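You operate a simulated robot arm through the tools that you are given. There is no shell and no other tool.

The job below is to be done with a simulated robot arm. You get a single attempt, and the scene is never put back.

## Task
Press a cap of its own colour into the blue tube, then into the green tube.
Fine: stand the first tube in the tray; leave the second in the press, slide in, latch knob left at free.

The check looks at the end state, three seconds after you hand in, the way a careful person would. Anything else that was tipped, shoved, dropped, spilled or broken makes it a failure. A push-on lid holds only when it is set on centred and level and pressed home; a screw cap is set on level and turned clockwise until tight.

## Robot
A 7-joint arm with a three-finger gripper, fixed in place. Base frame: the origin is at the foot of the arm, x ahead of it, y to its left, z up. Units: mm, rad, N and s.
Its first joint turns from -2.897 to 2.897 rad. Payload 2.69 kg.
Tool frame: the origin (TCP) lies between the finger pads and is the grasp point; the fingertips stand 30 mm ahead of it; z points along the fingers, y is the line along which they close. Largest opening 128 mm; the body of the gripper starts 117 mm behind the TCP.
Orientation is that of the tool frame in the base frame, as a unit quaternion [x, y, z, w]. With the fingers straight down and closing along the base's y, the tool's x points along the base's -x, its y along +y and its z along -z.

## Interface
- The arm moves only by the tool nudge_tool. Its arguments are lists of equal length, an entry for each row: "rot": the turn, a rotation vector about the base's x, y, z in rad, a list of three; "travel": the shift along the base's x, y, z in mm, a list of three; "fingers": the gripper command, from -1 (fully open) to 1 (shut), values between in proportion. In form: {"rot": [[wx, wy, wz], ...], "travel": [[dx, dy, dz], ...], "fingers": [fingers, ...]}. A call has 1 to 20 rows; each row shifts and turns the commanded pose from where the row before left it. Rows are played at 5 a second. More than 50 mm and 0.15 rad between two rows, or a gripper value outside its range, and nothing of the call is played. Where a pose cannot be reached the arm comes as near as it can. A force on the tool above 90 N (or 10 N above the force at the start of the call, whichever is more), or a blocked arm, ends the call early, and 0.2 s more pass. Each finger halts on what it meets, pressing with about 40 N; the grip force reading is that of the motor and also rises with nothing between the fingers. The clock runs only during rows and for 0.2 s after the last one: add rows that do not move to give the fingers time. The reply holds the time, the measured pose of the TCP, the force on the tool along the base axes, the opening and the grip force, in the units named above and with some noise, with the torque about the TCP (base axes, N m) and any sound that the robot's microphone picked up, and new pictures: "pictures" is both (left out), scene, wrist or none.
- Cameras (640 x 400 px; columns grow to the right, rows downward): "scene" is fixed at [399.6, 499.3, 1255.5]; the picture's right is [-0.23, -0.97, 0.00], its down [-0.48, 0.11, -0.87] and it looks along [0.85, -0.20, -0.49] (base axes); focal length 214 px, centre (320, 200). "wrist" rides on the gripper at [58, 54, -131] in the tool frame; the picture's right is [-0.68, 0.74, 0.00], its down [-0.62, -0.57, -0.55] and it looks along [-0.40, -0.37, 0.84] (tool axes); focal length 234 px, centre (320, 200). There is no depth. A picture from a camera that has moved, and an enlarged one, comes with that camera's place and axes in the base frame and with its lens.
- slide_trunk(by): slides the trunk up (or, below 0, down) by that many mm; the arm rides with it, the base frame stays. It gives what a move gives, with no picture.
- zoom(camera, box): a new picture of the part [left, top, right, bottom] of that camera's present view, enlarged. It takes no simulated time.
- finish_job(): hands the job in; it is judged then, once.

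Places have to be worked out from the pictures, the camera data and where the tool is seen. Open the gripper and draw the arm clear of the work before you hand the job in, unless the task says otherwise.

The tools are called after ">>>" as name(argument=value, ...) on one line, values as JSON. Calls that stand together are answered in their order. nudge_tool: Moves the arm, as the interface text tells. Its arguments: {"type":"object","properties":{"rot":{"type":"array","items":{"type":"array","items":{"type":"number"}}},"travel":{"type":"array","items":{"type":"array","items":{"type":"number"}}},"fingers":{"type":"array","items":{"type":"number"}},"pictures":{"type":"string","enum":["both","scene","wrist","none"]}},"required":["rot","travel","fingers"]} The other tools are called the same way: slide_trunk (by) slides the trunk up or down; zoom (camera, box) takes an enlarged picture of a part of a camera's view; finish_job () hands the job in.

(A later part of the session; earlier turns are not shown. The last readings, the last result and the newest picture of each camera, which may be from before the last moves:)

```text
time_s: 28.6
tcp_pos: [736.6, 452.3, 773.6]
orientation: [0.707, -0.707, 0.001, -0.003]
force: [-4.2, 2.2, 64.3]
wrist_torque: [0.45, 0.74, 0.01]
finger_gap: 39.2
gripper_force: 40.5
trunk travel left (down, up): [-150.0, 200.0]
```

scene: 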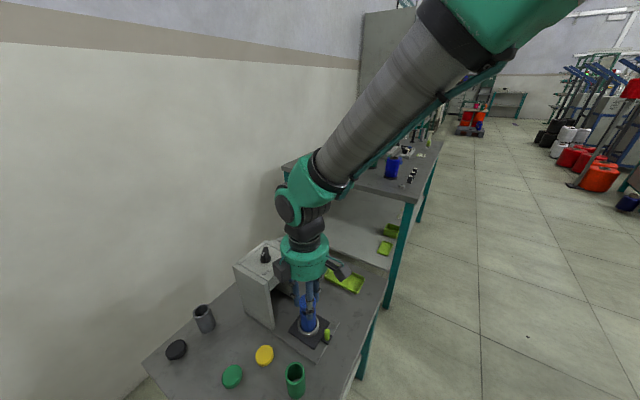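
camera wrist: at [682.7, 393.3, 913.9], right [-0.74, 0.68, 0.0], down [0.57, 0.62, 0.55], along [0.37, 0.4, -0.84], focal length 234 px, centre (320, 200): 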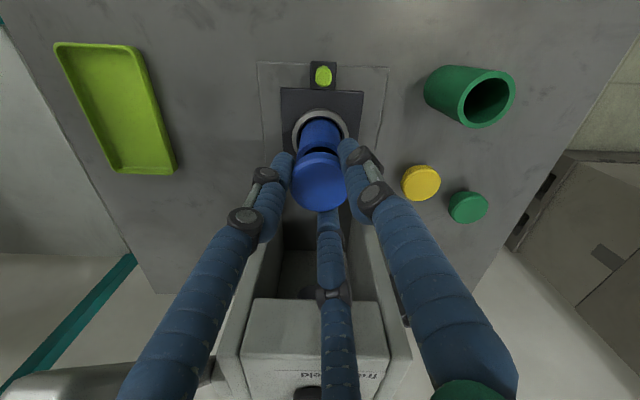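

Contact is firm at TCP z≈773 with an off-centre torque, which suggests the cap bears more on one side. I'll lift 7 mm, shift 1.5 mm toward +q and touch again to compare the torque.

>>> nudge_tool(rot=[[0, 0, 0], [0, 0, 0], [0, 0, 0], [0, 0, 0]], travel=[[0, 0, 4], [0, 0, 4], [-1.1, 1.1, 0], [0, 0, 0]], fingers=[0.7, 0.7, 0.7, 0.7], pictures="none")

>>> zoom(camera="wrist", box=[285, 90, 355, 220])

>>> zoom(camera="scene", box=[285, 280, 335, 340])

>>> nudge_tool(rot=[[0, 0, 0], [0, 0, 0], [0, 0, 0], [0, 0, 0], [0, 0, 0]], travel=[[0, 0, -2], [0, 0, -2], [0, 0, -1], [0, 0, 0], [0, 0, 0]], fingers=[0.7, 0.7, 0.7, 0.7, 0.7], pictures="none")

```text
time_s: 29.6
tcp_pos: [733.6, 452.7, 774.8]
orientation: [-0.707, 0.707, 0.0, -0.001]
force: [1.8, -0.3, 10.9]
wrist_torque: [0.13, -0.08, -0.02]
finger_gap: 38.9
gripper_force: 39.7
trunk travel left (down, up): [-150.0, 200.0]
```

```text
3.08 times, centred on (320, 155) of wrist
camera zoom: at [680.4, 393.8, 904.5], right [-0.74, 0.68, 0.0], down [0.57, 0.62, 0.55], along [0.37, 0.4, -0.84], focal length 720 px, centre (320, 338)
```

zoom: 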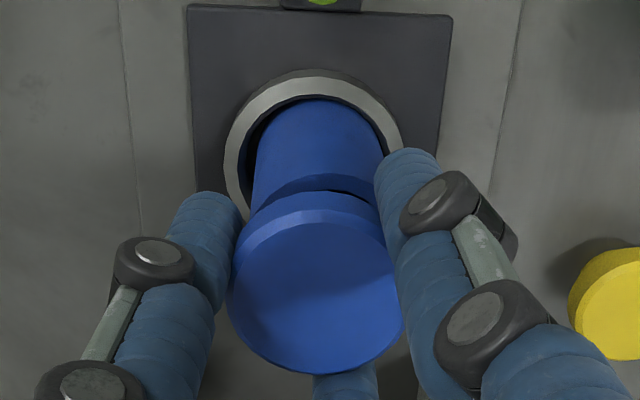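

```text
6.67 times, centred on (310, 310) of scene
camera zoom: at [399.6, 499.3, 1255.5], right [-0.23, -0.97, 0.0], down [-0.48, 0.11, -0.87], along [0.85, -0.2, -0.49], focal length 1430 px, centre (387, -533)
```

zoom: 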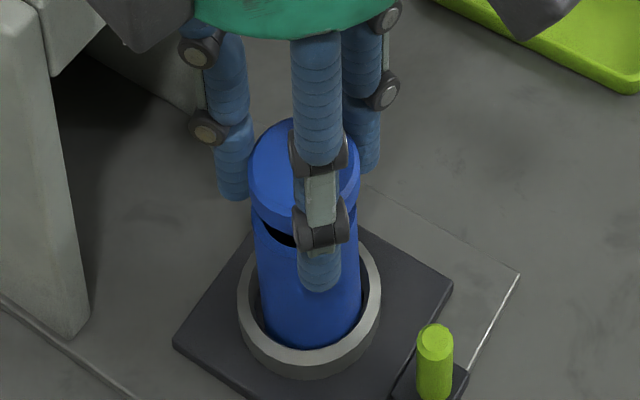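

```text
time_s: 30.8
tcp_pos: [737.0, 454.7, 773.0]
orientation: [-0.707, 0.707, -0.001, 0.003]
force: [1.9, -2.0, 37.6]
wrist_torque: [0.19, 0.23, -0.01]
finger_gap: 39.0
gripper_force: 40.1
trunk travel left (down, up): [-150.0, 200.0]
```

The tube has some play in the cradle and tipped slightly while in contact. I'll lift well clear and re-measure both before trying again.

>>> nudge_tool(rot=[[0, 0, 0], [0, 0, 0], [0, 0, 0], [0, 0, 0], [0, 0, 0], [0, 0, 0], [0, 0, 0]], travel=[[0, 0, 3], [0, 0, 4], [0, 0, 5], [0, 0, 8], [0, 0, 0], [0, 0, 0], [0, 0, 0]], fingers=[0.7, 0.7, 0.7, 0.7, 0.7, 0.7, 0.7])

>>> zoom(camera="wrist", box=[285, 90, 355, 220])

>>> zoom(camera="scene", box=[285, 280, 335, 340])

```text
time_s: 32.4
tcp_pos: [736.3, 454.6, 789.4]
orientation: [-0.707, 0.707, 0.0, 0.0]
force: [0.8, 0.5, -0.1]
wrist_torque: [-0.01, -0.03, 0.04]
finger_gap: 38.9
gripper_force: 40.0
trunk travel left (down, up): [-150.0, 200.0]
camera wrist: at [682.6, 394.6, 920.0], right [-0.74, 0.68, 0.0], down [0.57, 0.62, 0.55], along [0.37, 0.4, -0.84], focal length 234 px, centre (320, 200)
```

scene: 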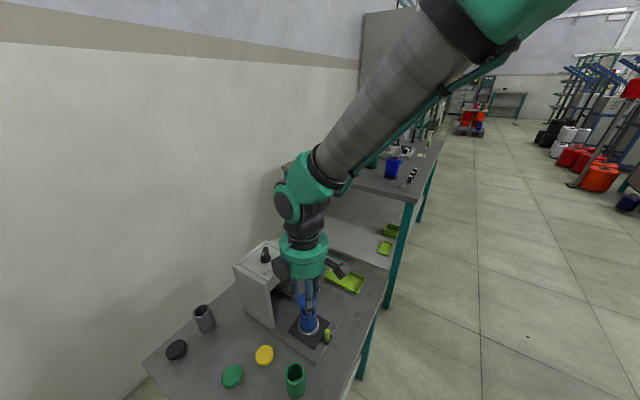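
wrist: 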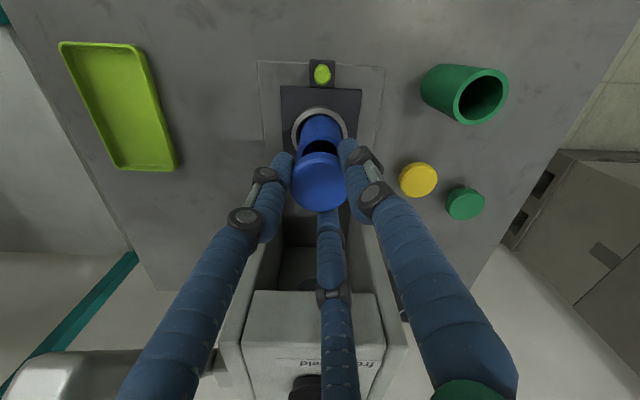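

```text
3.08 times, centred on (320, 155) of wrist
camera zoom: at [682.6, 394.6, 920.0], right [-0.74, 0.68, 0.0], down [0.57, 0.62, 0.55], along [0.37, 0.4, -0.84], focal length 720 px, centre (320, 338)
```

zoom: 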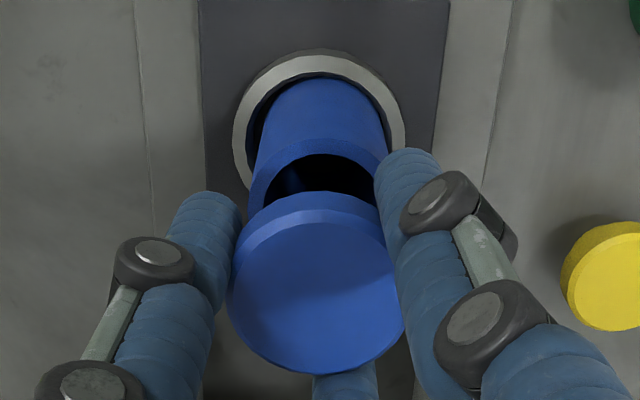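

```text
6.67 times, centred on (310, 310) of scene
camera zoom: at [399.6, 499.3, 1255.5], right [-0.23, -0.97, 0.0], down [-0.48, 0.11, -0.87], along [0.85, -0.2, -0.49], focal length 1430 px, centre (387, -533)
```

zoom: 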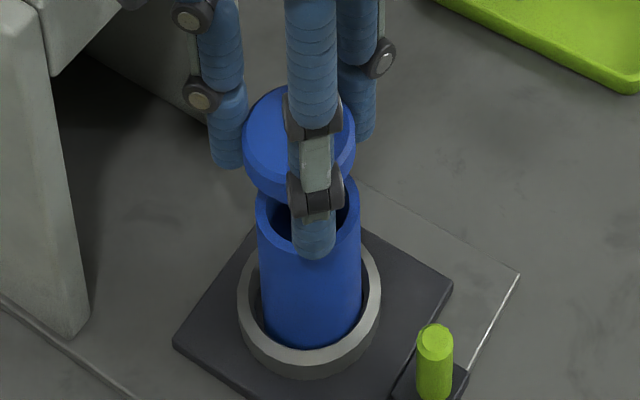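

The tube shifted a little within the cradle. q is now aligned, but the scene view shows the cap about 3 mm too far along +p. I'll shift (−2.5,−2.1) and re-check.

>>> nudge_tool(rot=[[0, 0, 0], [0, 0, 0], [0, 0, 0], [0, 0, 0], [0, 0, 0]], travel=[[-2.5, -2.1, 0], [0, 0, -6], [0, 0, 0], [0, 0, 0], [0, 0, 0]], fingers=[0.7, 0.7, 0.7, 0.7, 0.7], pictures="none")

>>> zoom(camera="wrist", box=[290, 115, 350, 215])

>>> zoom(camera="scene", box=[290, 290, 330, 340])

```text
time_s: 33.6
tcp_pos: [733.6, 451.8, 783.9]
orientation: [-0.707, 0.708, 0.0, -0.001]
force: [0.6, -1.4, 0.3]
wrist_torque: [0.02, 0.01, -0.02]
finger_gap: 38.5
gripper_force: 40.1
trunk travel left (down, up): [-150.0, 200.0]
```

```text
4.00 times, centred on (320, 165) of wrist
camera zoom: at [680.5, 392.5, 914.2], right [-0.74, 0.68, 0.0], down [0.57, 0.62, 0.55], along [0.37, 0.4, -0.84], focal length 937 px, centre (320, 340)
```

zoom: 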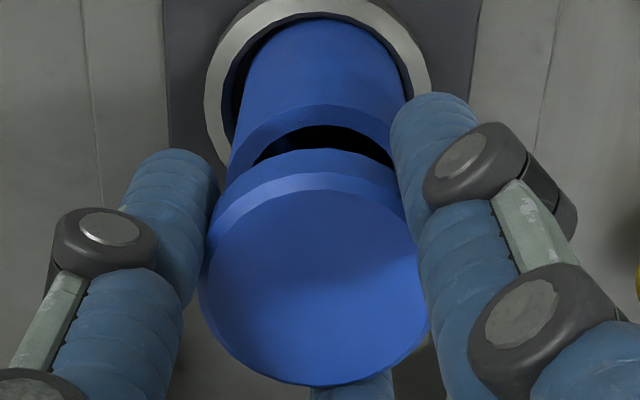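

```text
8.00 times, centred on (310, 315) of scene
camera zoom: at [399.6, 499.3, 1255.5], right [-0.23, -0.97, 0.0], down [-0.48, 0.11, -0.87], along [0.85, -0.2, -0.49], focal length 1716 px, centre (400, -720)
```

zoom: 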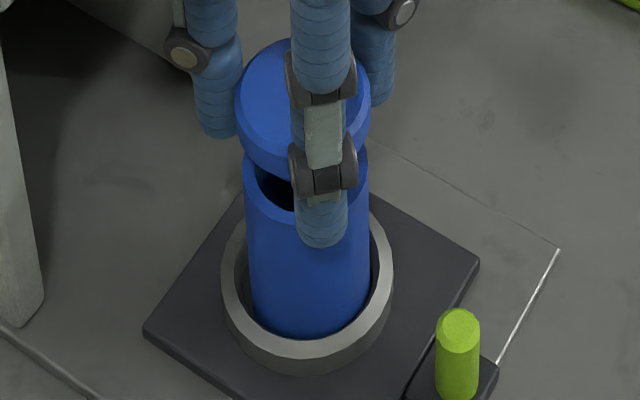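

Using the visible left edges, the cap needs about +2 mm in q and −2 mm in p, so I'll shift (−2.8,0) and check again.

>>> nudge_tool(rot=[[0, 0, 0], [0, 0, 0], [0, 0, 0], [0, 0, 0], [0, 0, 0]], travel=[[-2.8, 0, 0], [0, 0, 0], [0, 0, 0], [0, 0, 0], [0, 0, 0]], fingers=[0.7, 0.7, 0.7, 0.7, 0.7], pictures="none")

>>> zoom(camera="wrist", box=[290, 115, 350, 215])

>>> zoom(camera="scene", box=[290, 290, 330, 340])

```text
time_s: 34.8
tcp_pos: [731.5, 451.6, 783.9]
orientation: [0.707, -0.707, -0.001, 0.0]
force: [0.4, 0.0, 0.3]
wrist_torque: [0.0, 0.02, -0.02]
finger_gap: 39.1
gripper_force: 40.2
trunk travel left (down, up): [-150.0, 200.0]
```

```text
4.00 times, centred on (320, 165) of wrist
camera zoom: at [678.0, 392.9, 914.4], right [-0.74, 0.68, 0.0], down [0.57, 0.62, 0.55], along [0.37, 0.4, -0.84], focal length 937 px, centre (320, 340)
```

zoom: 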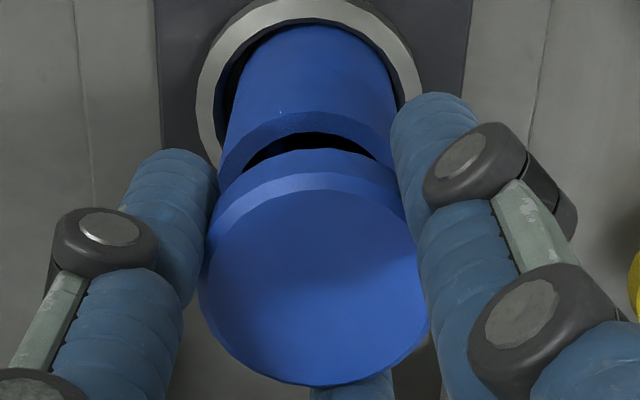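

```text
8.00 times, centred on (310, 315) of scene
camera zoom: at [399.6, 499.3, 1255.5], right [-0.23, -0.97, 0.0], down [-0.48, 0.11, -0.87], along [0.85, -0.2, -0.49], focal length 1716 px, centre (400, -720)
```

zoom: 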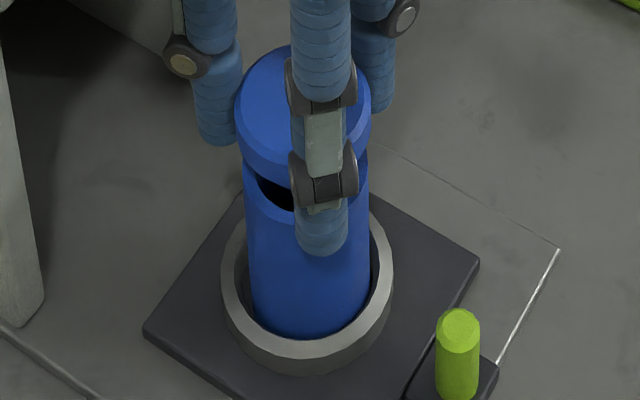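

Both views now agree within about 0.5 mm. I'll descend to light contact and check the torque.

>>> nudge_tool(rot=[[0, 0, 0], [0, 0, 0], [0, 0, 0], [0, 0, 0], [0, 0, 0], [0, 0, 0]], travel=[[0, 0, -4], [0, 0, -4], [0, 0, -1.5], [0, 0, -1], [0, 0, 0], [0, 0, 0]], fingers=[0.7, 0.7, 0.7, 0.7, 0.7, 0.7], pictures="none")

```text
time_s: 36.2
tcp_pos: [730.2, 451.0, 774.6]
orientation: [0.707, -0.707, 0.0, 0.0]
force: [1.2, -0.5, 3.0]
wrist_torque: [-0.02, -0.05, -0.03]
finger_gap: 38.8
gripper_force: 40.2
trunk travel left (down, up): [-150.0, 200.0]
```

Contact is just beginning (3 N). I'll go 1 mm further at a time.

>>> nudge_tool(rot=[[0, 0, 0], [0, 0, 0], [0, 0, 0]], travel=[[0, 0, -1], [0, 0, 0], [0, 0, 0]], fingers=[0.7, 0.7, 0.7], pictures="none")

>>> nudge_tool(rot=[[0, 0, 0], [0, 0, 0], [0, 0, 0]], travel=[[0, 0, -1], [0, 0, 0], [0, 0, 0]], fingers=[0.7, 0.7, 0.7], pictures="none")

>>> zoom(camera="scene", box=[290, 290, 330, 340])

>>> zoom(camera="wrist", box=[290, 115, 350, 215])

```text
time_s: 37.0
tcp_pos: [730.5, 451.5, 773.6]
orientation: [0.707, -0.707, 0.001, -0.001]
force: [2.5, -1.5, 8.8]
wrist_torque: [-0.09, -0.2, 0.0]
finger_gap: 39.1
gripper_force: 39.7
trunk travel left (down, up): [-150.0, 200.0]
```

```text
time_s: 37.8
tcp_pos: [731.0, 451.1, 773.6]
orientation: [0.707, -0.707, 0.0, -0.001]
force: [2.4, -2.5, 16.4]
wrist_torque: [-0.13, -0.25, 0.0]
finger_gap: 38.7
gripper_force: 40.0
trunk travel left (down, up): [-150.0, 200.0]
```

```text
8.00 times, centred on (310, 315) of scene
camera zoom: at [399.6, 499.3, 1255.5], right [-0.23, -0.97, 0.0], down [-0.48, 0.11, -0.87], along [0.85, -0.2, -0.49], focal length 1716 px, centre (400, -720)
```

zoom: 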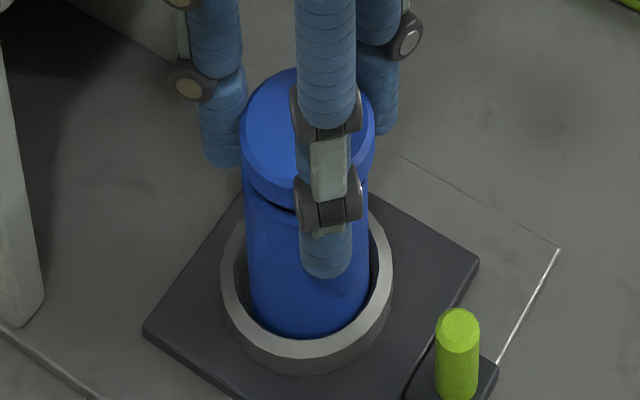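

```text
4.00 times, centred on (320, 165) of wrist
camera zoom: at [677.0, 391.9, 903.9], right [-0.74, 0.68, 0.0], down [0.56, 0.61, 0.55], along [0.37, 0.4, -0.84], focal length 937 px, centre (320, 340)
```

zoom: 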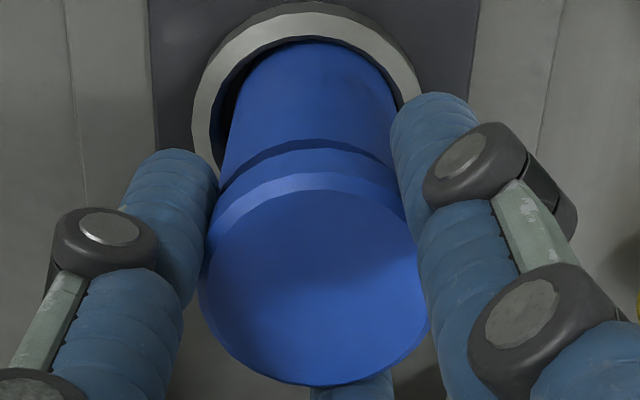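

The torque has flipped sign, so I overshot slightly, and the scene view also shows the cap about 0.8 mm off. I'll lift 5 mm, shift (+1.6,+0.4) and touch again.

>>> nudge_tool(rot=[[0, 0, 0], [0, 0, 0], [0, 0, 0], [0, 0, 0], [0, 0, 0], [0, 0, 0], [0, 0, 0], [0, 0, 0]], travel=[[0, 0, 4], [0, 0, 4], [1.6, 0.4, 0], [0, 0, 0], [0, 0, -4], [0, 0, -2], [0, 0, 0], [0, 0, 0]], fingers=[0.7, 0.7, 0.7, 0.7, 0.7, 0.7, 0.7, 0.7], pictures="none")

>>> nudge_tool(rot=[[0, 0, 0], [0, 0, 0], [0, 0, 0]], travel=[[0, 0, -1], [0, 0, 0], [0, 0, 0]], fingers=[0.7, 0.7, 0.7], pictures="none")

>>> nudge_tool(rot=[[0, 0, 0], [0, 0, 0], [0, 0, 0]], travel=[[0, 0, -1], [0, 0, 0], [0, 0, 0]], fingers=[0.7, 0.7, 0.7], pictures="none")

>>> zoom(camera="scene", box=[290, 290, 330, 340])

>>> zoom(camera="wrist", box=[290, 115, 350, 215])

```text
time_s: 39.6
tcp_pos: [732.3, 451.1, 774.6]
orientation: [-0.707, 0.707, 0.0, -0.001]
force: [-0.2, -0.7, -0.6]
wrist_torque: [0.01, 0.0, 0.0]
finger_gap: 38.9
gripper_force: 39.8
trunk travel left (down, up): [-150.0, 200.0]
```

```text
time_s: 40.4
tcp_pos: [731.6, 451.2, 774.3]
orientation: [-0.706, 0.708, 0.0, 0.0]
force: [-0.2, 0.8, 4.9]
wrist_torque: [-0.01, -0.05, 0.01]
finger_gap: 39.0
gripper_force: 39.9
trunk travel left (down, up): [-150.0, 200.0]
```

```text
time_s: 41.2
tcp_pos: [732.5, 452.2, 773.6]
orientation: [-0.706, 0.708, 0.0, 0.001]
force: [-1.4, -0.4, 12.5]
wrist_torque: [-0.02, -0.09, -0.03]
finger_gap: 38.9
gripper_force: 39.7
trunk travel left (down, up): [-150.0, 200.0]
```

```text
8.00 times, centred on (310, 315) of scene
camera zoom: at [399.6, 499.3, 1255.5], right [-0.23, -0.97, 0.0], down [-0.48, 0.11, -0.87], along [0.85, -0.2, -0.49], focal length 1716 px, centre (400, -720)
```

zoom: 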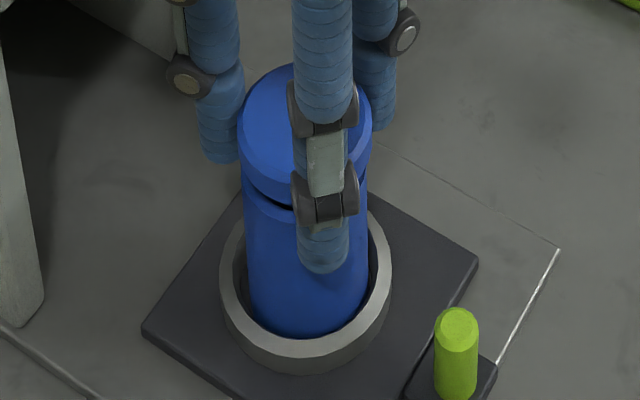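

```text
4.00 times, centred on (320, 165) of wrist
camera zoom: at [678.6, 392.4, 904.0], right [-0.74, 0.68, 0.0], down [0.57, 0.62, 0.55], along [0.37, 0.4, -0.84], focal length 937 px, centre (320, 340)
```

zoom: 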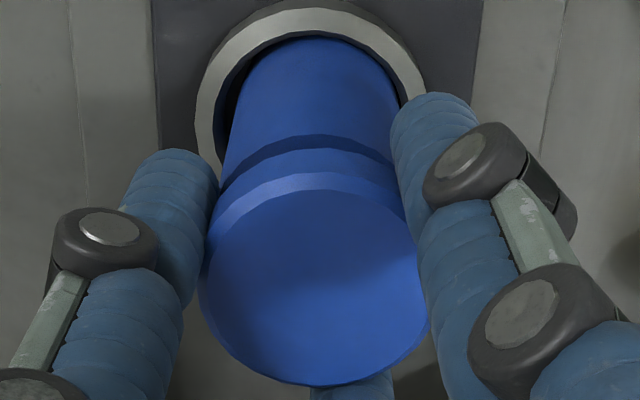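

Torque is now nearly balanced and the edges align. I'll push down further to see if the cap seats or stays put.

>>> nudge_tool(rot=[[0, 0, 0], [0, 0, 0], [0, 0, 0], [0, 0, 0]], travel=[[0, 0, -1], [0, 0, -1], [0, 0, 0], [0, 0, 0]], fingers=[0.7, 0.7, 0.7, 0.7], pictures="none")

>>> nudge_tool(rot=[[0, 0, 0], [0, 0, 0], [0, 0, 0], [0, 0, 0]], travel=[[0, 0, -1], [0, 0, -1], [0, 0, 0], [0, 0, 0]], fingers=[0.7, 0.7, 0.7, 0.7], pictures="none")

```text
time_s: 42.2
tcp_pos: [731.7, 451.9, 773.3]
orientation: [0.707, -0.707, 0.001, -0.002]
force: [-2.1, 1.4, 30.2]
wrist_torque: [0.11, -0.21, 0.0]
finger_gap: 38.9
gripper_force: 40.0
trunk travel left (down, up): [-150.0, 200.0]
```

```text
time_s: 43.2
tcp_pos: [731.6, 450.6, 772.7]
orientation: [0.707, -0.707, 0.0, -0.003]
force: [-2.3, 3.1, 48.0]
wrist_torque: [0.9, -0.39, 0.08]
finger_gap: 38.7
gripper_force: 39.9
trunk travel left (down, up): [-150.0, 200.0]
```

Pressing harder makes the load wander, and pressing is what the press is for. I'll back off to a light load, then release the cap gently and look.

>>> nudge_tool(rot=[[0, 0, 0], [0, 0, 0], [0, 0, 0], [0, 0, 0]], travel=[[0, 0, 2], [0, 0, 2], [0, 0, 0.5], [0, 0, 0]], fingers=[0.7, 0.7, 0.7, 0.7], pictures="none")

>>> zoom(camera="scene", box=[290, 290, 330, 340])

>>> zoom(camera="wrist", box=[290, 115, 350, 215])

```text
time_s: 44.2
tcp_pos: [730.2, 451.7, 772.7]
orientation: [0.707, -0.707, 0.0, 0.0]
force: [7.6, 4.0, 24.0]
wrist_torque: [0.59, -0.46, -0.11]
finger_gap: 39.0
gripper_force: 40.9
trunk travel left (down, up): [-150.0, 200.0]
```

```text
8.00 times, centred on (310, 315) of scene
camera zoom: at [399.6, 499.3, 1255.5], right [-0.23, -0.97, 0.0], down [-0.48, 0.11, -0.87], along [0.85, -0.2, -0.49], focal length 1716 px, centre (400, -720)
```

zoom: 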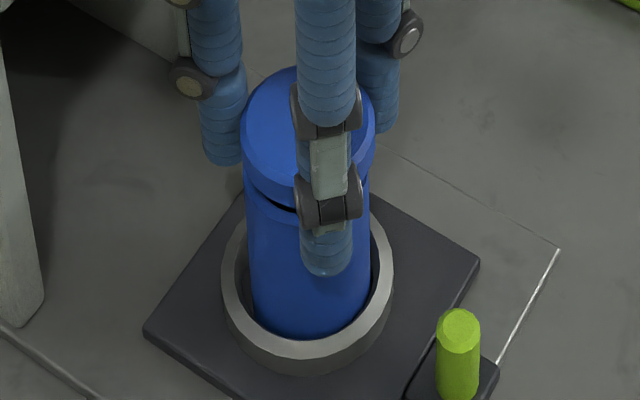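

```text
4.00 times, centred on (320, 165) of wrist
camera zoom: at [677.9, 391.7, 903.8], right [-0.74, 0.68, 0.0], down [0.57, 0.62, 0.55], along [0.37, 0.4, -0.84], focal length 937 px, centre (320, 340)
```

zoom: 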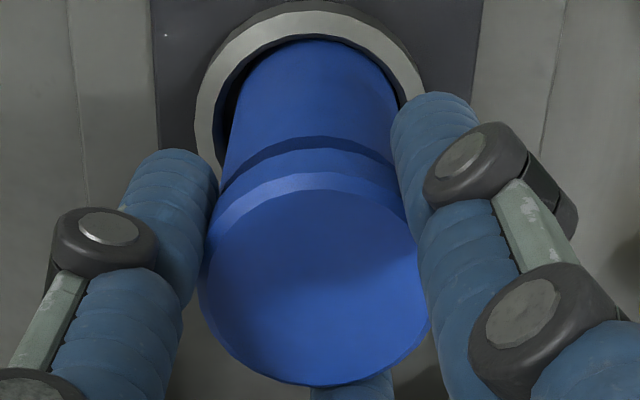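

Still 24 N of residual load. I'll raise 1.5 mm more and check.

>>> nudge_tool(rot=[[0, 0, 0], [0, 0, 0], [0, 0, 0]], travel=[[0, 0, 1.5], [0, 0, 0], [0, 0, 0]], fingers=[0.7, 0.7, 0.7], pictures="none")

```text
time_s: 45.0
tcp_pos: [731.2, 451.5, 773.6]
orientation: [0.707, -0.707, 0.0, 0.001]
force: [2.2, -0.4, 8.7]
wrist_torque: [0.15, -0.1, 0.03]
finger_gap: 39.3
gripper_force: 40.2
trunk travel left (down, up): [-150.0, 200.0]
```

Load is light now. I'll release slowly and inspect the cap on the tube.

>>> nudge_tool(rot=[[0, 0, 0], [0, 0, 0], [0, 0, 0], [0, 0, 0], [0, 0, 0]], travel=[[0, 0, 0], [0, 0, 0], [0, 0, 0], [0, 0, 0], [0, 0, 0]], fingers=[0.4, 0.2, 0, -0.1, -0.1])

>>> zoom(camera="scene", box=[290, 290, 330, 340])

>>> zoom(camera="wrist", box=[290, 115, 350, 215])

```text
time_s: 46.2
tcp_pos: [731.3, 452.1, 774.4]
orientation: [-0.707, 0.707, 0.0, 0.0]
force: [-0.1, 0.2, 0.5]
wrist_torque: [-0.01, -0.01, -0.02]
finger_gap: 70.4
gripper_force: 0.1
trunk travel left (down, up): [-150.0, 200.0]
camera wrist: at [678.6, 392.8, 905.2], right [-0.74, 0.68, 0.0], down [0.57, 0.62, 0.55], along [0.37, 0.4, -0.84], focal length 234 px, centre (320, 200)
```

scene: 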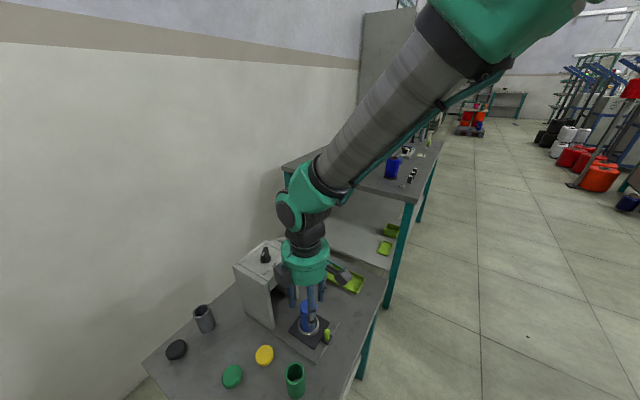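
wrist: 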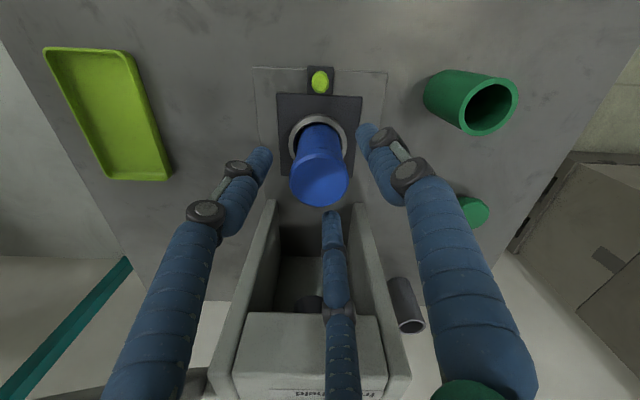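

```text
8.00 times, centred on (310, 315) of scene
camera zoom: at [399.6, 499.3, 1255.5], right [-0.23, -0.97, 0.0], down [-0.48, 0.11, -0.87], along [0.85, -0.2, -0.49], focal length 1716 px, centre (400, -720)
```

zoom: 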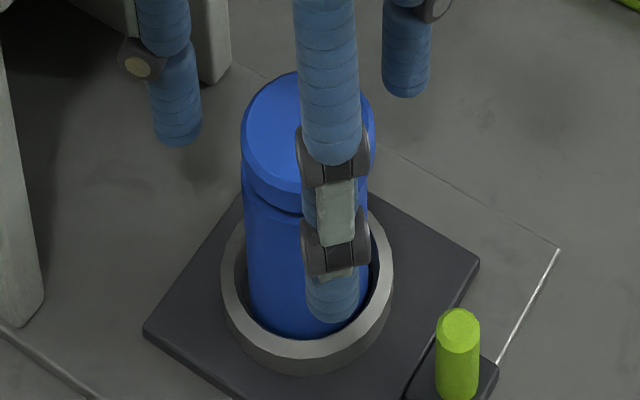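

```text
4.00 times, centred on (320, 165) of wrist
camera zoom: at [678.6, 392.8, 905.2], right [-0.74, 0.68, 0.0], down [0.57, 0.62, 0.55], along [0.37, 0.4, -0.84], focal length 937 px, centre (320, 340)
```

zoom: 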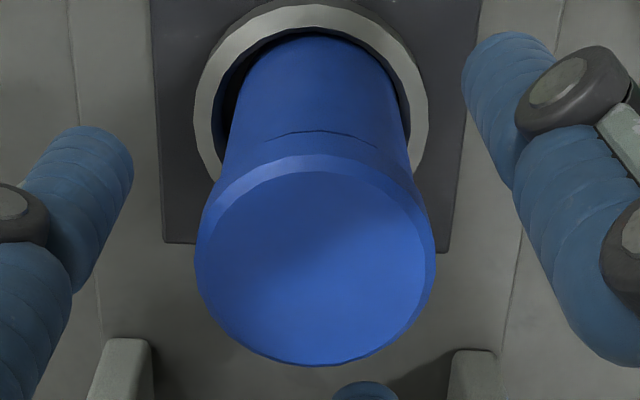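

The cap now sits concentric on the tube. I'll retreat straight up and away toward −p to look at it in the clear.

>>> nudge_tool(rot=[[0, 0, 0], [0, 0, 0], [0, 0, 0], [0, 0, 0], [0, 0, 0], [0, 0, 0], [0, 0, 0]], travel=[[0, 0, 10], [0, 0, 30], [0, 0, 40], [0, 0, 40], [25, 30, 0], [25, 30, 0], [0, 0, 0]], fingers=[-0.1, -0.1, -0.1, -0.1, -0.1, -0.1, -0.1])

>>> zoom(camera="scene", box=[285, 280, 335, 340])

>>> zoom(camera="wrist", box=[240, 0, 400, 160])

```text
time_s: 47.8
tcp_pos: [780.8, 515.4, 893.6]
orientation: [0.708, -0.707, 0.001, 0.001]
force: [-2.7, 1.6, -0.4]
wrist_torque: [-0.07, 0.07, 0.15]
finger_gap: 69.2
gripper_force: 0.0
trunk travel left (down, up): [-150.0, 200.0]
camera wrist: at [727.3, 456.3, 1024.3], right [-0.74, 0.68, 0.0], down [0.57, 0.62, 0.55], along [0.37, 0.4, -0.84], focal length 234 px, centre (320, 200)
```

scene: 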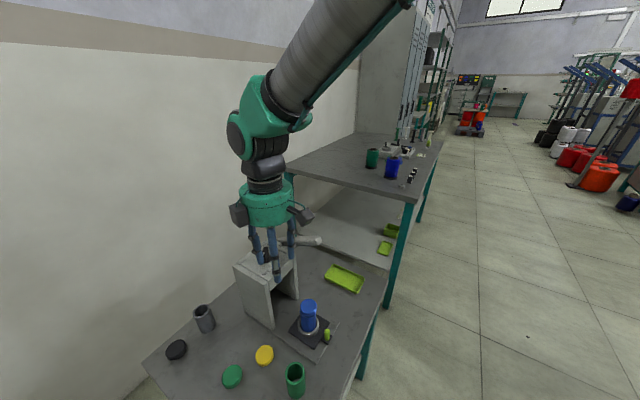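
wrist: 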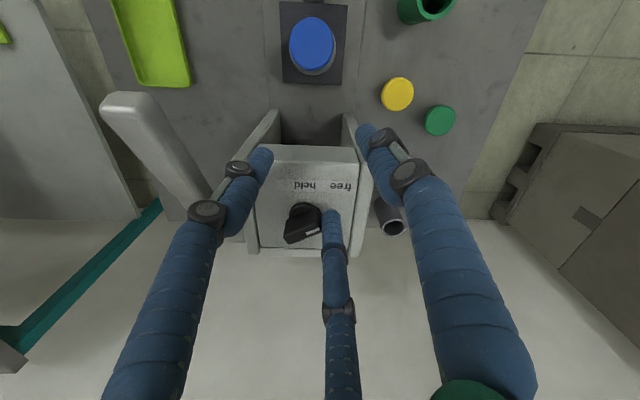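

```text
6.67 times, centred on (310, 310) of scene
camera zoom: at [399.6, 499.3, 1255.5], right [-0.23, -0.97, 0.0], down [-0.48, 0.11, -0.87], along [0.85, -0.2, -0.49], focal length 1430 px, centre (387, -533)
```

zoom: 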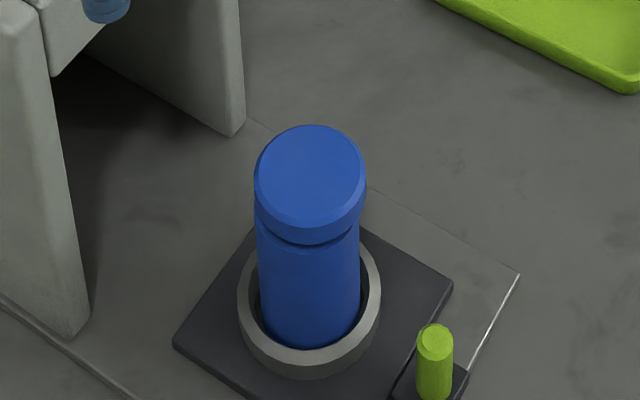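

```text
2.50 times, centred on (320, 80) of wrist
camera zoom: at [727.3, 456.3, 1024.3], right [-0.74, 0.68, 0.0], down [0.57, 0.62, 0.55], along [0.37, 0.4, -0.84], focal length 585 px, centre (320, 500)
```

zoom: 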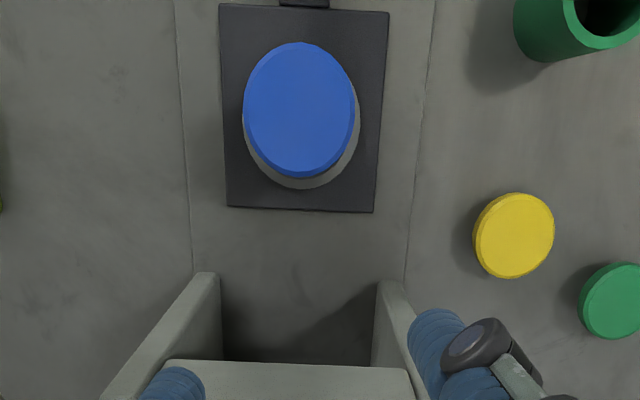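

I'll zoom closer to see whether the cap sits level on the rim.

>>> zoom(camera="scene", box=[297, 293, 323, 317])

>>> zoom(camera="wrist", box=[275, 5, 355, 85])

```text
16.00 times, centred on (310, 305) of scene
camera zoom: at [399.6, 499.3, 1255.5], right [-0.23, -0.97, 0.0], down [-0.48, 0.11, -0.87], along [0.85, -0.2, -0.49], focal length 3432 px, centre (480, -1480)
```

zoom: 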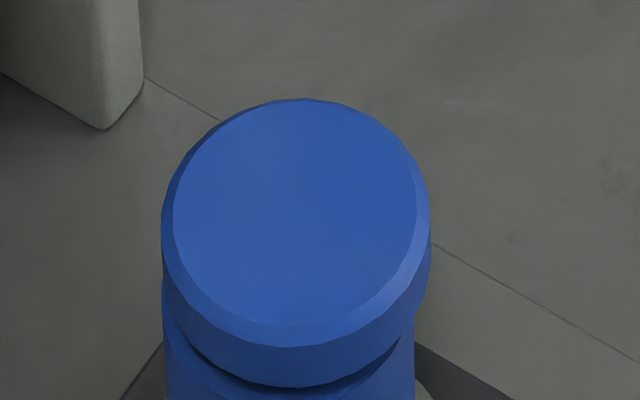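

```text
5.00 times, centred on (315, 45) of wrist
camera zoom: at [727.3, 456.3, 1024.3], right [-0.74, 0.68, 0.0], down [0.57, 0.62, 0.55], along [0.37, 0.4, -0.84], focal length 1171 px, centre (345, 975)
```

zoom: 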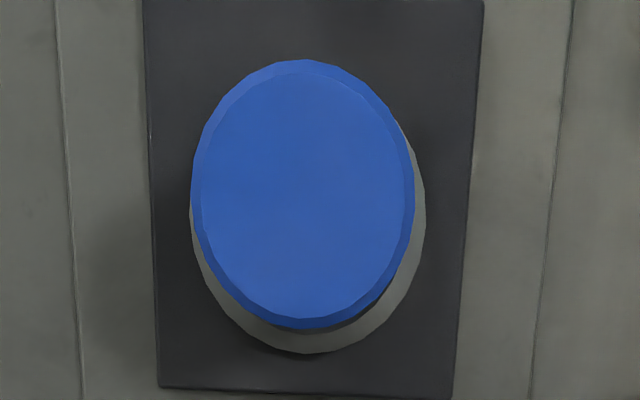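

The cap got pushed about 2 mm toward −p while I pressed, and it now sits slightly tilted. I'll go back, regrip it, lift it slightly, shift it by about (+1.2,+1.7) and set it down lightly this time.

>>> nudge_tool(rot=[[0, 0, 0], [0, 0, 0], [0, 0, 0], [0, 0, 0], [0, 0, 0], [0, 0, 0], [0, 0, 0], [0, 0, 0], [0, 0, 0], [0, 0, 0], [0, 0, 0]], travel=[[-25, -30, 0], [-25, -30, 0], [0, 0, 0], [0, 0, -40], [0, 0, -40], [0, 0, -30], [0, 0, -10], [0, 0, 0], [0, 0, 0], [0, 0, 0], [0, 0, 0]], fingers=[-0.1, -0.1, -0.1, -0.1, -0.1, -0.1, -0.1, -0.1, 0.2, 0.4, 0.7], pictures="none")

>>> zoom(camera="scene", box=[290, 290, 330, 340])

>>> zoom(camera="wrist", box=[290, 115, 350, 215])

```text
time_s: 50.2
tcp_pos: [733.5, 451.8, 773.4]
orientation: [0.707, -0.707, 0.0, 0.0]
force: [-0.8, 0.4, 0.2]
wrist_torque: [-0.02, 0.01, 0.0]
finger_gap: 39.3
gripper_force: 39.8
trunk travel left (down, up): [-150.0, 200.0]
```

```text
8.00 times, centred on (310, 315) of scene
camera zoom: at [399.6, 499.3, 1255.5], right [-0.23, -0.97, 0.0], down [-0.48, 0.11, -0.87], along [0.85, -0.2, -0.49], focal length 1716 px, centre (400, -720)
```

zoom: 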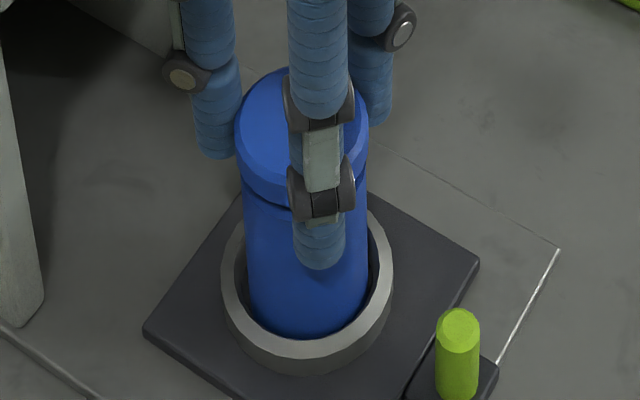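

```text
4.00 times, centred on (320, 165) of wrist
camera zoom: at [680.8, 393.4, 903.8], right [-0.74, 0.68, 0.0], down [0.57, 0.62, 0.55], along [0.37, 0.4, -0.84], focal length 937 px, centre (320, 340)
```

zoom: 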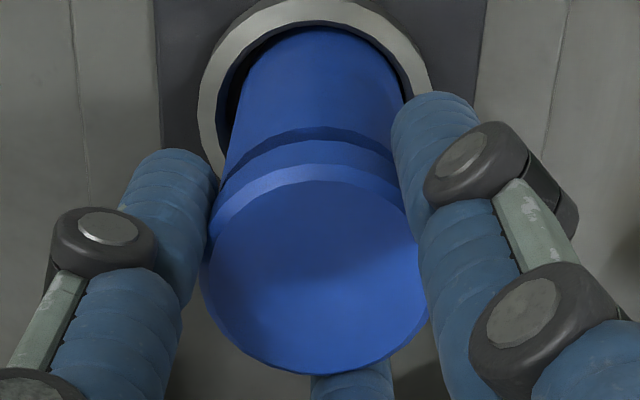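

Regripping recentred the cap at the tool, and it is now about 0.7 mm left and 1.2 mm short in q. I'll lift 8 mm, shift (−1.9,−0.3) and check before lowering.

>>> nudge_tool(rot=[[0, 0, 0], [0, 0, 0], [0, 0, 0], [0, 0, 0], [0, 0, 0], [0, 0, 0]], travel=[[0, 0, 4], [0, 0, 4], [-1.9, -0.3, 0], [0, 0, 0], [0, 0, 0], [0, 0, 0]], fingers=[0.7, 0.7, 0.7, 0.7, 0.7, 0.7], pictures="none")

>>> zoom(camera="scene", box=[290, 290, 330, 340])

>>> zoom(camera="wrist", box=[290, 115, 350, 215])

```text
time_s: 51.6
tcp_pos: [730.1, 451.9, 782.2]
orientation: [0.707, -0.707, -0.001, 0.0]
force: [0.2, 0.7, 0.0]
wrist_torque: [-0.01, -0.01, 0.03]
finger_gap: 39.3
gripper_force: 40.1
trunk travel left (down, up): [-150.0, 200.0]
```

```text
8.00 times, centred on (310, 315) of scene
camera zoom: at [399.6, 499.3, 1255.5], right [-0.23, -0.97, 0.0], down [-0.48, 0.11, -0.87], along [0.85, -0.2, -0.49], focal length 1716 px, centre (400, -720)
```

zoom: 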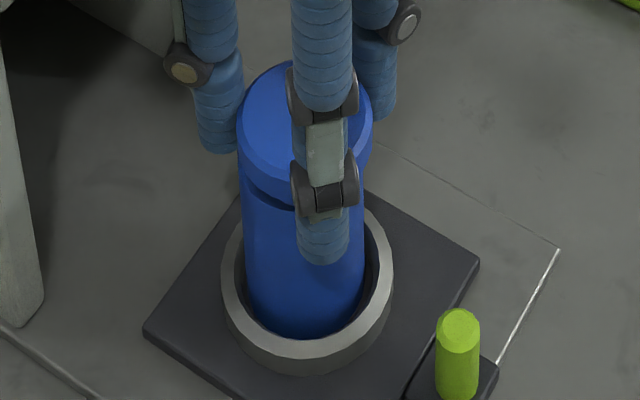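

```text
4.00 times, centred on (320, 165) of wrist
camera zoom: at [676.6, 392.9, 912.4], right [-0.74, 0.68, 0.0], down [0.57, 0.62, 0.55], along [0.37, 0.4, -0.84], focal length 937 px, centre (320, 340)
```

zoom: 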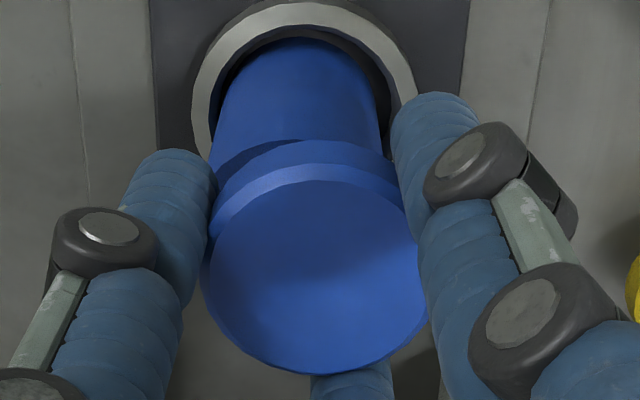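

The tube came up with the cap, so the cap or the fingertips are catching it. I'll lower it back the way it came and release, then look.

>>> nudge_tool(rot=[[0, 0, 0], [0, 0, 0], [0, 0, 0], [0, 0, 0], [0, 0, 0], [0, 0, 0]], travel=[[1.2, 0.2, 0], [0, 0, -4], [0, 0, -3], [0, 0, -1], [0, 0, 0], [0, 0, 0]], fingers=[0.7, 0.7, 0.7, 0.7, 0.7, 0.7], pictures="none")

>>> zoom(camera="scene", box=[290, 290, 330, 340])

>>> zoom(camera="wrist", box=[290, 115, 350, 215])

```text
time_s: 53.0
tcp_pos: [730.6, 451.9, 776.2]
orientation: [0.707, -0.707, 0.001, -0.001]
force: [0.6, 0.6, 31.5]
wrist_torque: [-0.03, 0.22, 0.01]
finger_gap: 39.0
gripper_force: 40.0
trunk travel left (down, up): [-150.0, 200.0]
```

```text
8.00 times, centred on (310, 315) of scene
camera zoom: at [399.6, 499.3, 1255.5], right [-0.23, -0.97, 0.0], down [-0.48, 0.11, -0.87], along [0.85, -0.2, -0.49], focal length 1716 px, centre (400, -720)
```

zoom: 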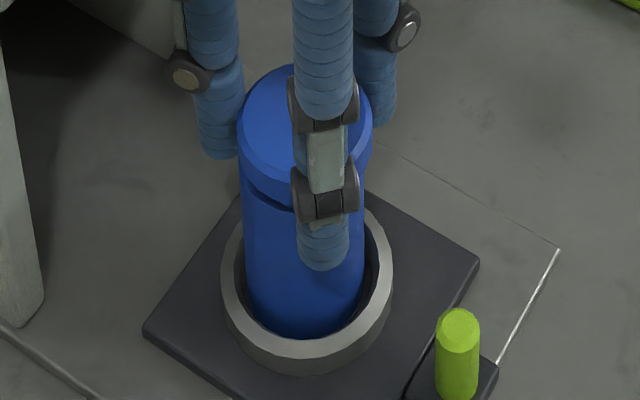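

```text
4.00 times, centred on (320, 165) of wrist
camera zoom: at [677.7, 392.4, 906.8], right [-0.74, 0.68, 0.0], down [0.56, 0.61, 0.55], along [0.37, 0.41, -0.83], focal length 937 px, centre (320, 340)
```

zoom: 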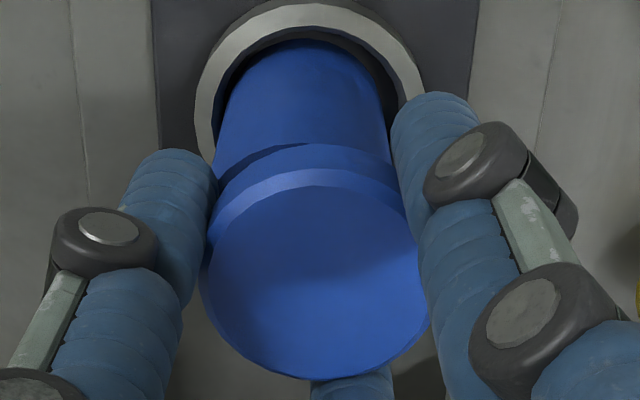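

Contact came 3 mm higher than before. I'll ease up, release and retreat to look at how the tube and cap are standing.

>>> nudge_tool(rot=[[0, 0, 0], [0, 0, 0], [0, 0, 0], [0, 0, 0], [0, 0, 0], [0, 0, 0], [0, 0, 0], [0, 0, 0], [0, 0, 0], [0, 0, 0], [0, 0, 0], [0, 0, 0], [0, 0, 0], [0, 0, 0]], travel=[[0, 0, 2], [0, 0, 0], [0, 0, 0], [0, 0, 0], [0, 0, 0], [0, 0, 0], [0, 0, 0], [0, 0, 10], [0, 0, 30], [0, 0, 40], [0, 0, 40], [25, 30, 0], [25, 30, 0], [0, 0, 0]], fingers=[0.7, 0.7, 0.4, 0.3, 0.2, 0, -0.1, -0.1, -0.1, -0.1, -0.1, -0.1, -0.1, -0.1])

>>> zoom(camera="scene", box=[290, 290, 330, 340])

>>> zoom(camera="wrist", box=[275, 0, 365, 90])

```text
time_s: 56.0
tcp_pos: [780.7, 509.9, 895.2]
orientation: [0.707, -0.707, 0.0, 0.002]
force: [-6.9, 2.4, -0.4]
wrist_torque: [0.02, 0.18, 0.26]
finger_gap: 68.9
gripper_force: 0.0
trunk travel left (down, up): [-150.0, 200.0]
camera wrist: at [726.7, 450.3, 1025.3], right [-0.74, 0.68, 0.0], down [0.57, 0.62, 0.55], along [0.37, 0.4, -0.84], focal length 234 px, centre (320, 200)
```

scene: 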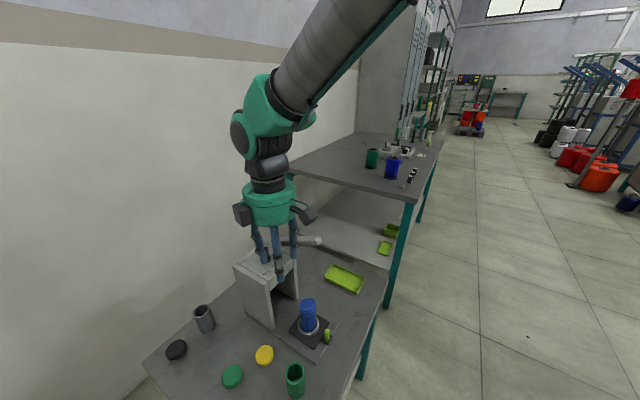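
wrist: 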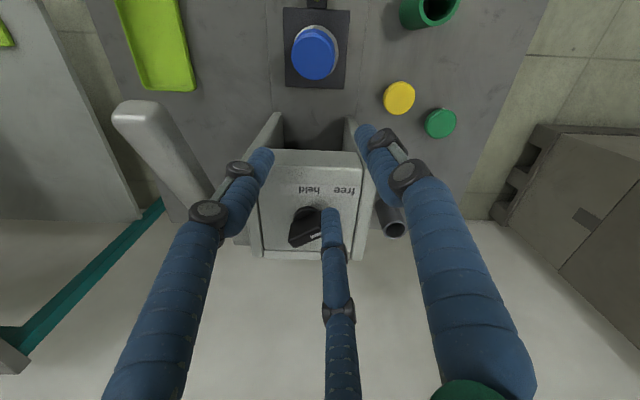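

```text
8.00 times, centred on (310, 315) of scene
camera zoom: at [399.6, 499.3, 1255.5], right [-0.23, -0.97, 0.0], down [-0.48, 0.11, -0.87], along [0.85, -0.2, -0.49], focal length 1716 px, centre (400, -720)
```

zoom: 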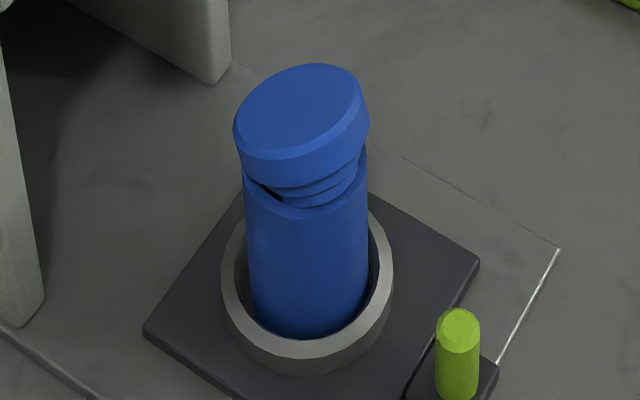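

```text
4.44 times, centred on (320, 45) of wrist
camera zoom: at [726.7, 450.3, 1025.3], right [-0.74, 0.68, 0.0], down [0.57, 0.62, 0.55], along [0.37, 0.4, -0.84], focal length 1041 px, centre (320, 889)
```

zoom: 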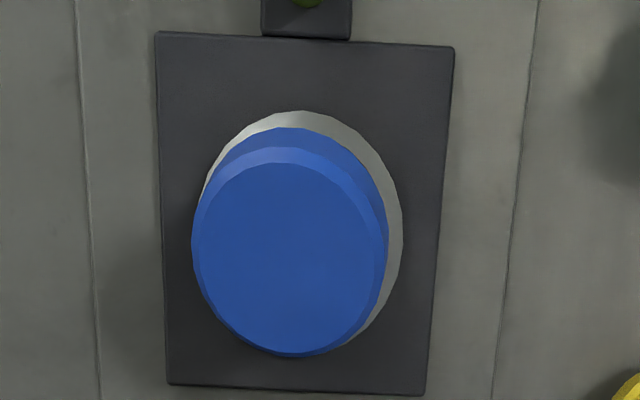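

Now the geometry is clear: the cap is a plug type, with a flange on top and a ribbed plug below, and it is tilted in the tube mouth. I'll lift it off, set it on bare bench to level it, regrip only the flange and try again. First I regrip it here.

>>> nudge_tool(rot=[[0, 0, 0], [0, 0, 0], [0, 0, 0], [0, 0, 0], [0, 0, 0], [0, 0, 0], [0, 0, 0], [0, 0, 0]], travel=[[-22.5, -30, 0], [-22.5, -30, 0], [0, 0, 0], [0, 0, -40], [0, 0, -40], [0, 0, -28], [0, 0, -4], [0, 0, 0]], fingers=[-0.1, -0.1, -0.1, -0.1, -0.1, -0.1, -0.1, -0.1])

>>> zoom(camera="scene", box=[290, 290, 330, 340])

>>> zoom(camera="wrist", box=[280, 110, 360, 220])

```text
time_s: 57.8
tcp_pos: [734.8, 452.8, 783.4]
orientation: [-0.707, 0.707, 0.0, 0.0]
force: [0.4, 0.2, 0.0]
wrist_torque: [-0.03, 0.01, -0.03]
finger_gap: 70.2
gripper_force: 0.0
trunk travel left (down, up): [-150.0, 200.0]
camera wrist: at [682.2, 393.5, 913.9], right [-0.74, 0.68, 0.0], down [0.57, 0.62, 0.55], along [0.37, 0.4, -0.84], focal length 234 px, centre (320, 200)
```

scene: 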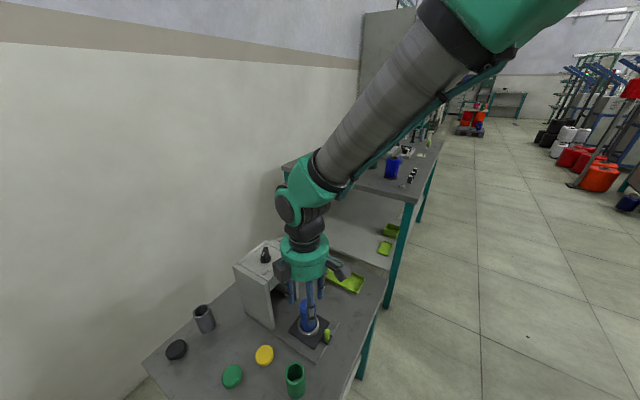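
wrist: 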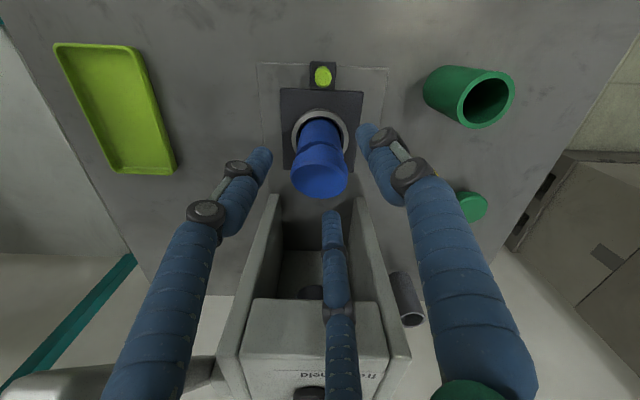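

```text
8.00 times, centred on (310, 315) of scene
camera zoom: at [399.6, 499.3, 1255.5], right [-0.23, -0.97, 0.0], down [-0.48, 0.11, -0.87], along [0.85, -0.2, -0.49], focal length 1716 px, centre (400, -720)
```

zoom: 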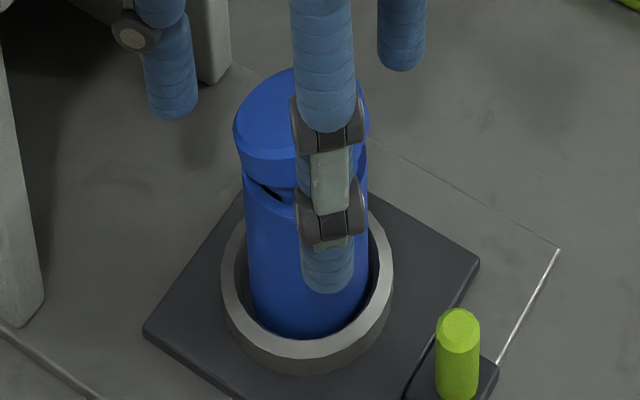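

```text
3.64 times, centred on (320, 165) of wrist
camera zoom: at [682.2, 393.5, 913.9], right [-0.74, 0.68, 0.0], down [0.57, 0.62, 0.55], along [0.37, 0.4, -0.84], focal length 852 px, centre (320, 327)
```

zoom: 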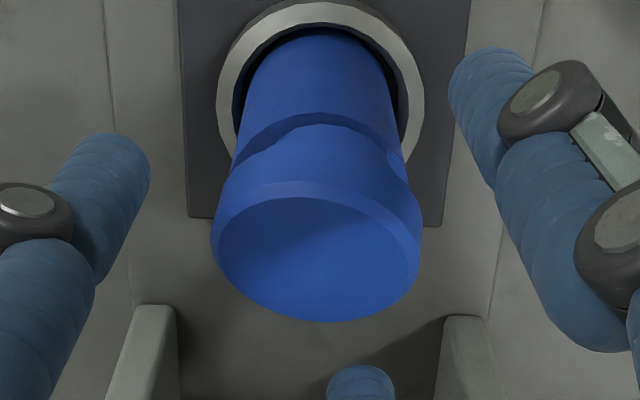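

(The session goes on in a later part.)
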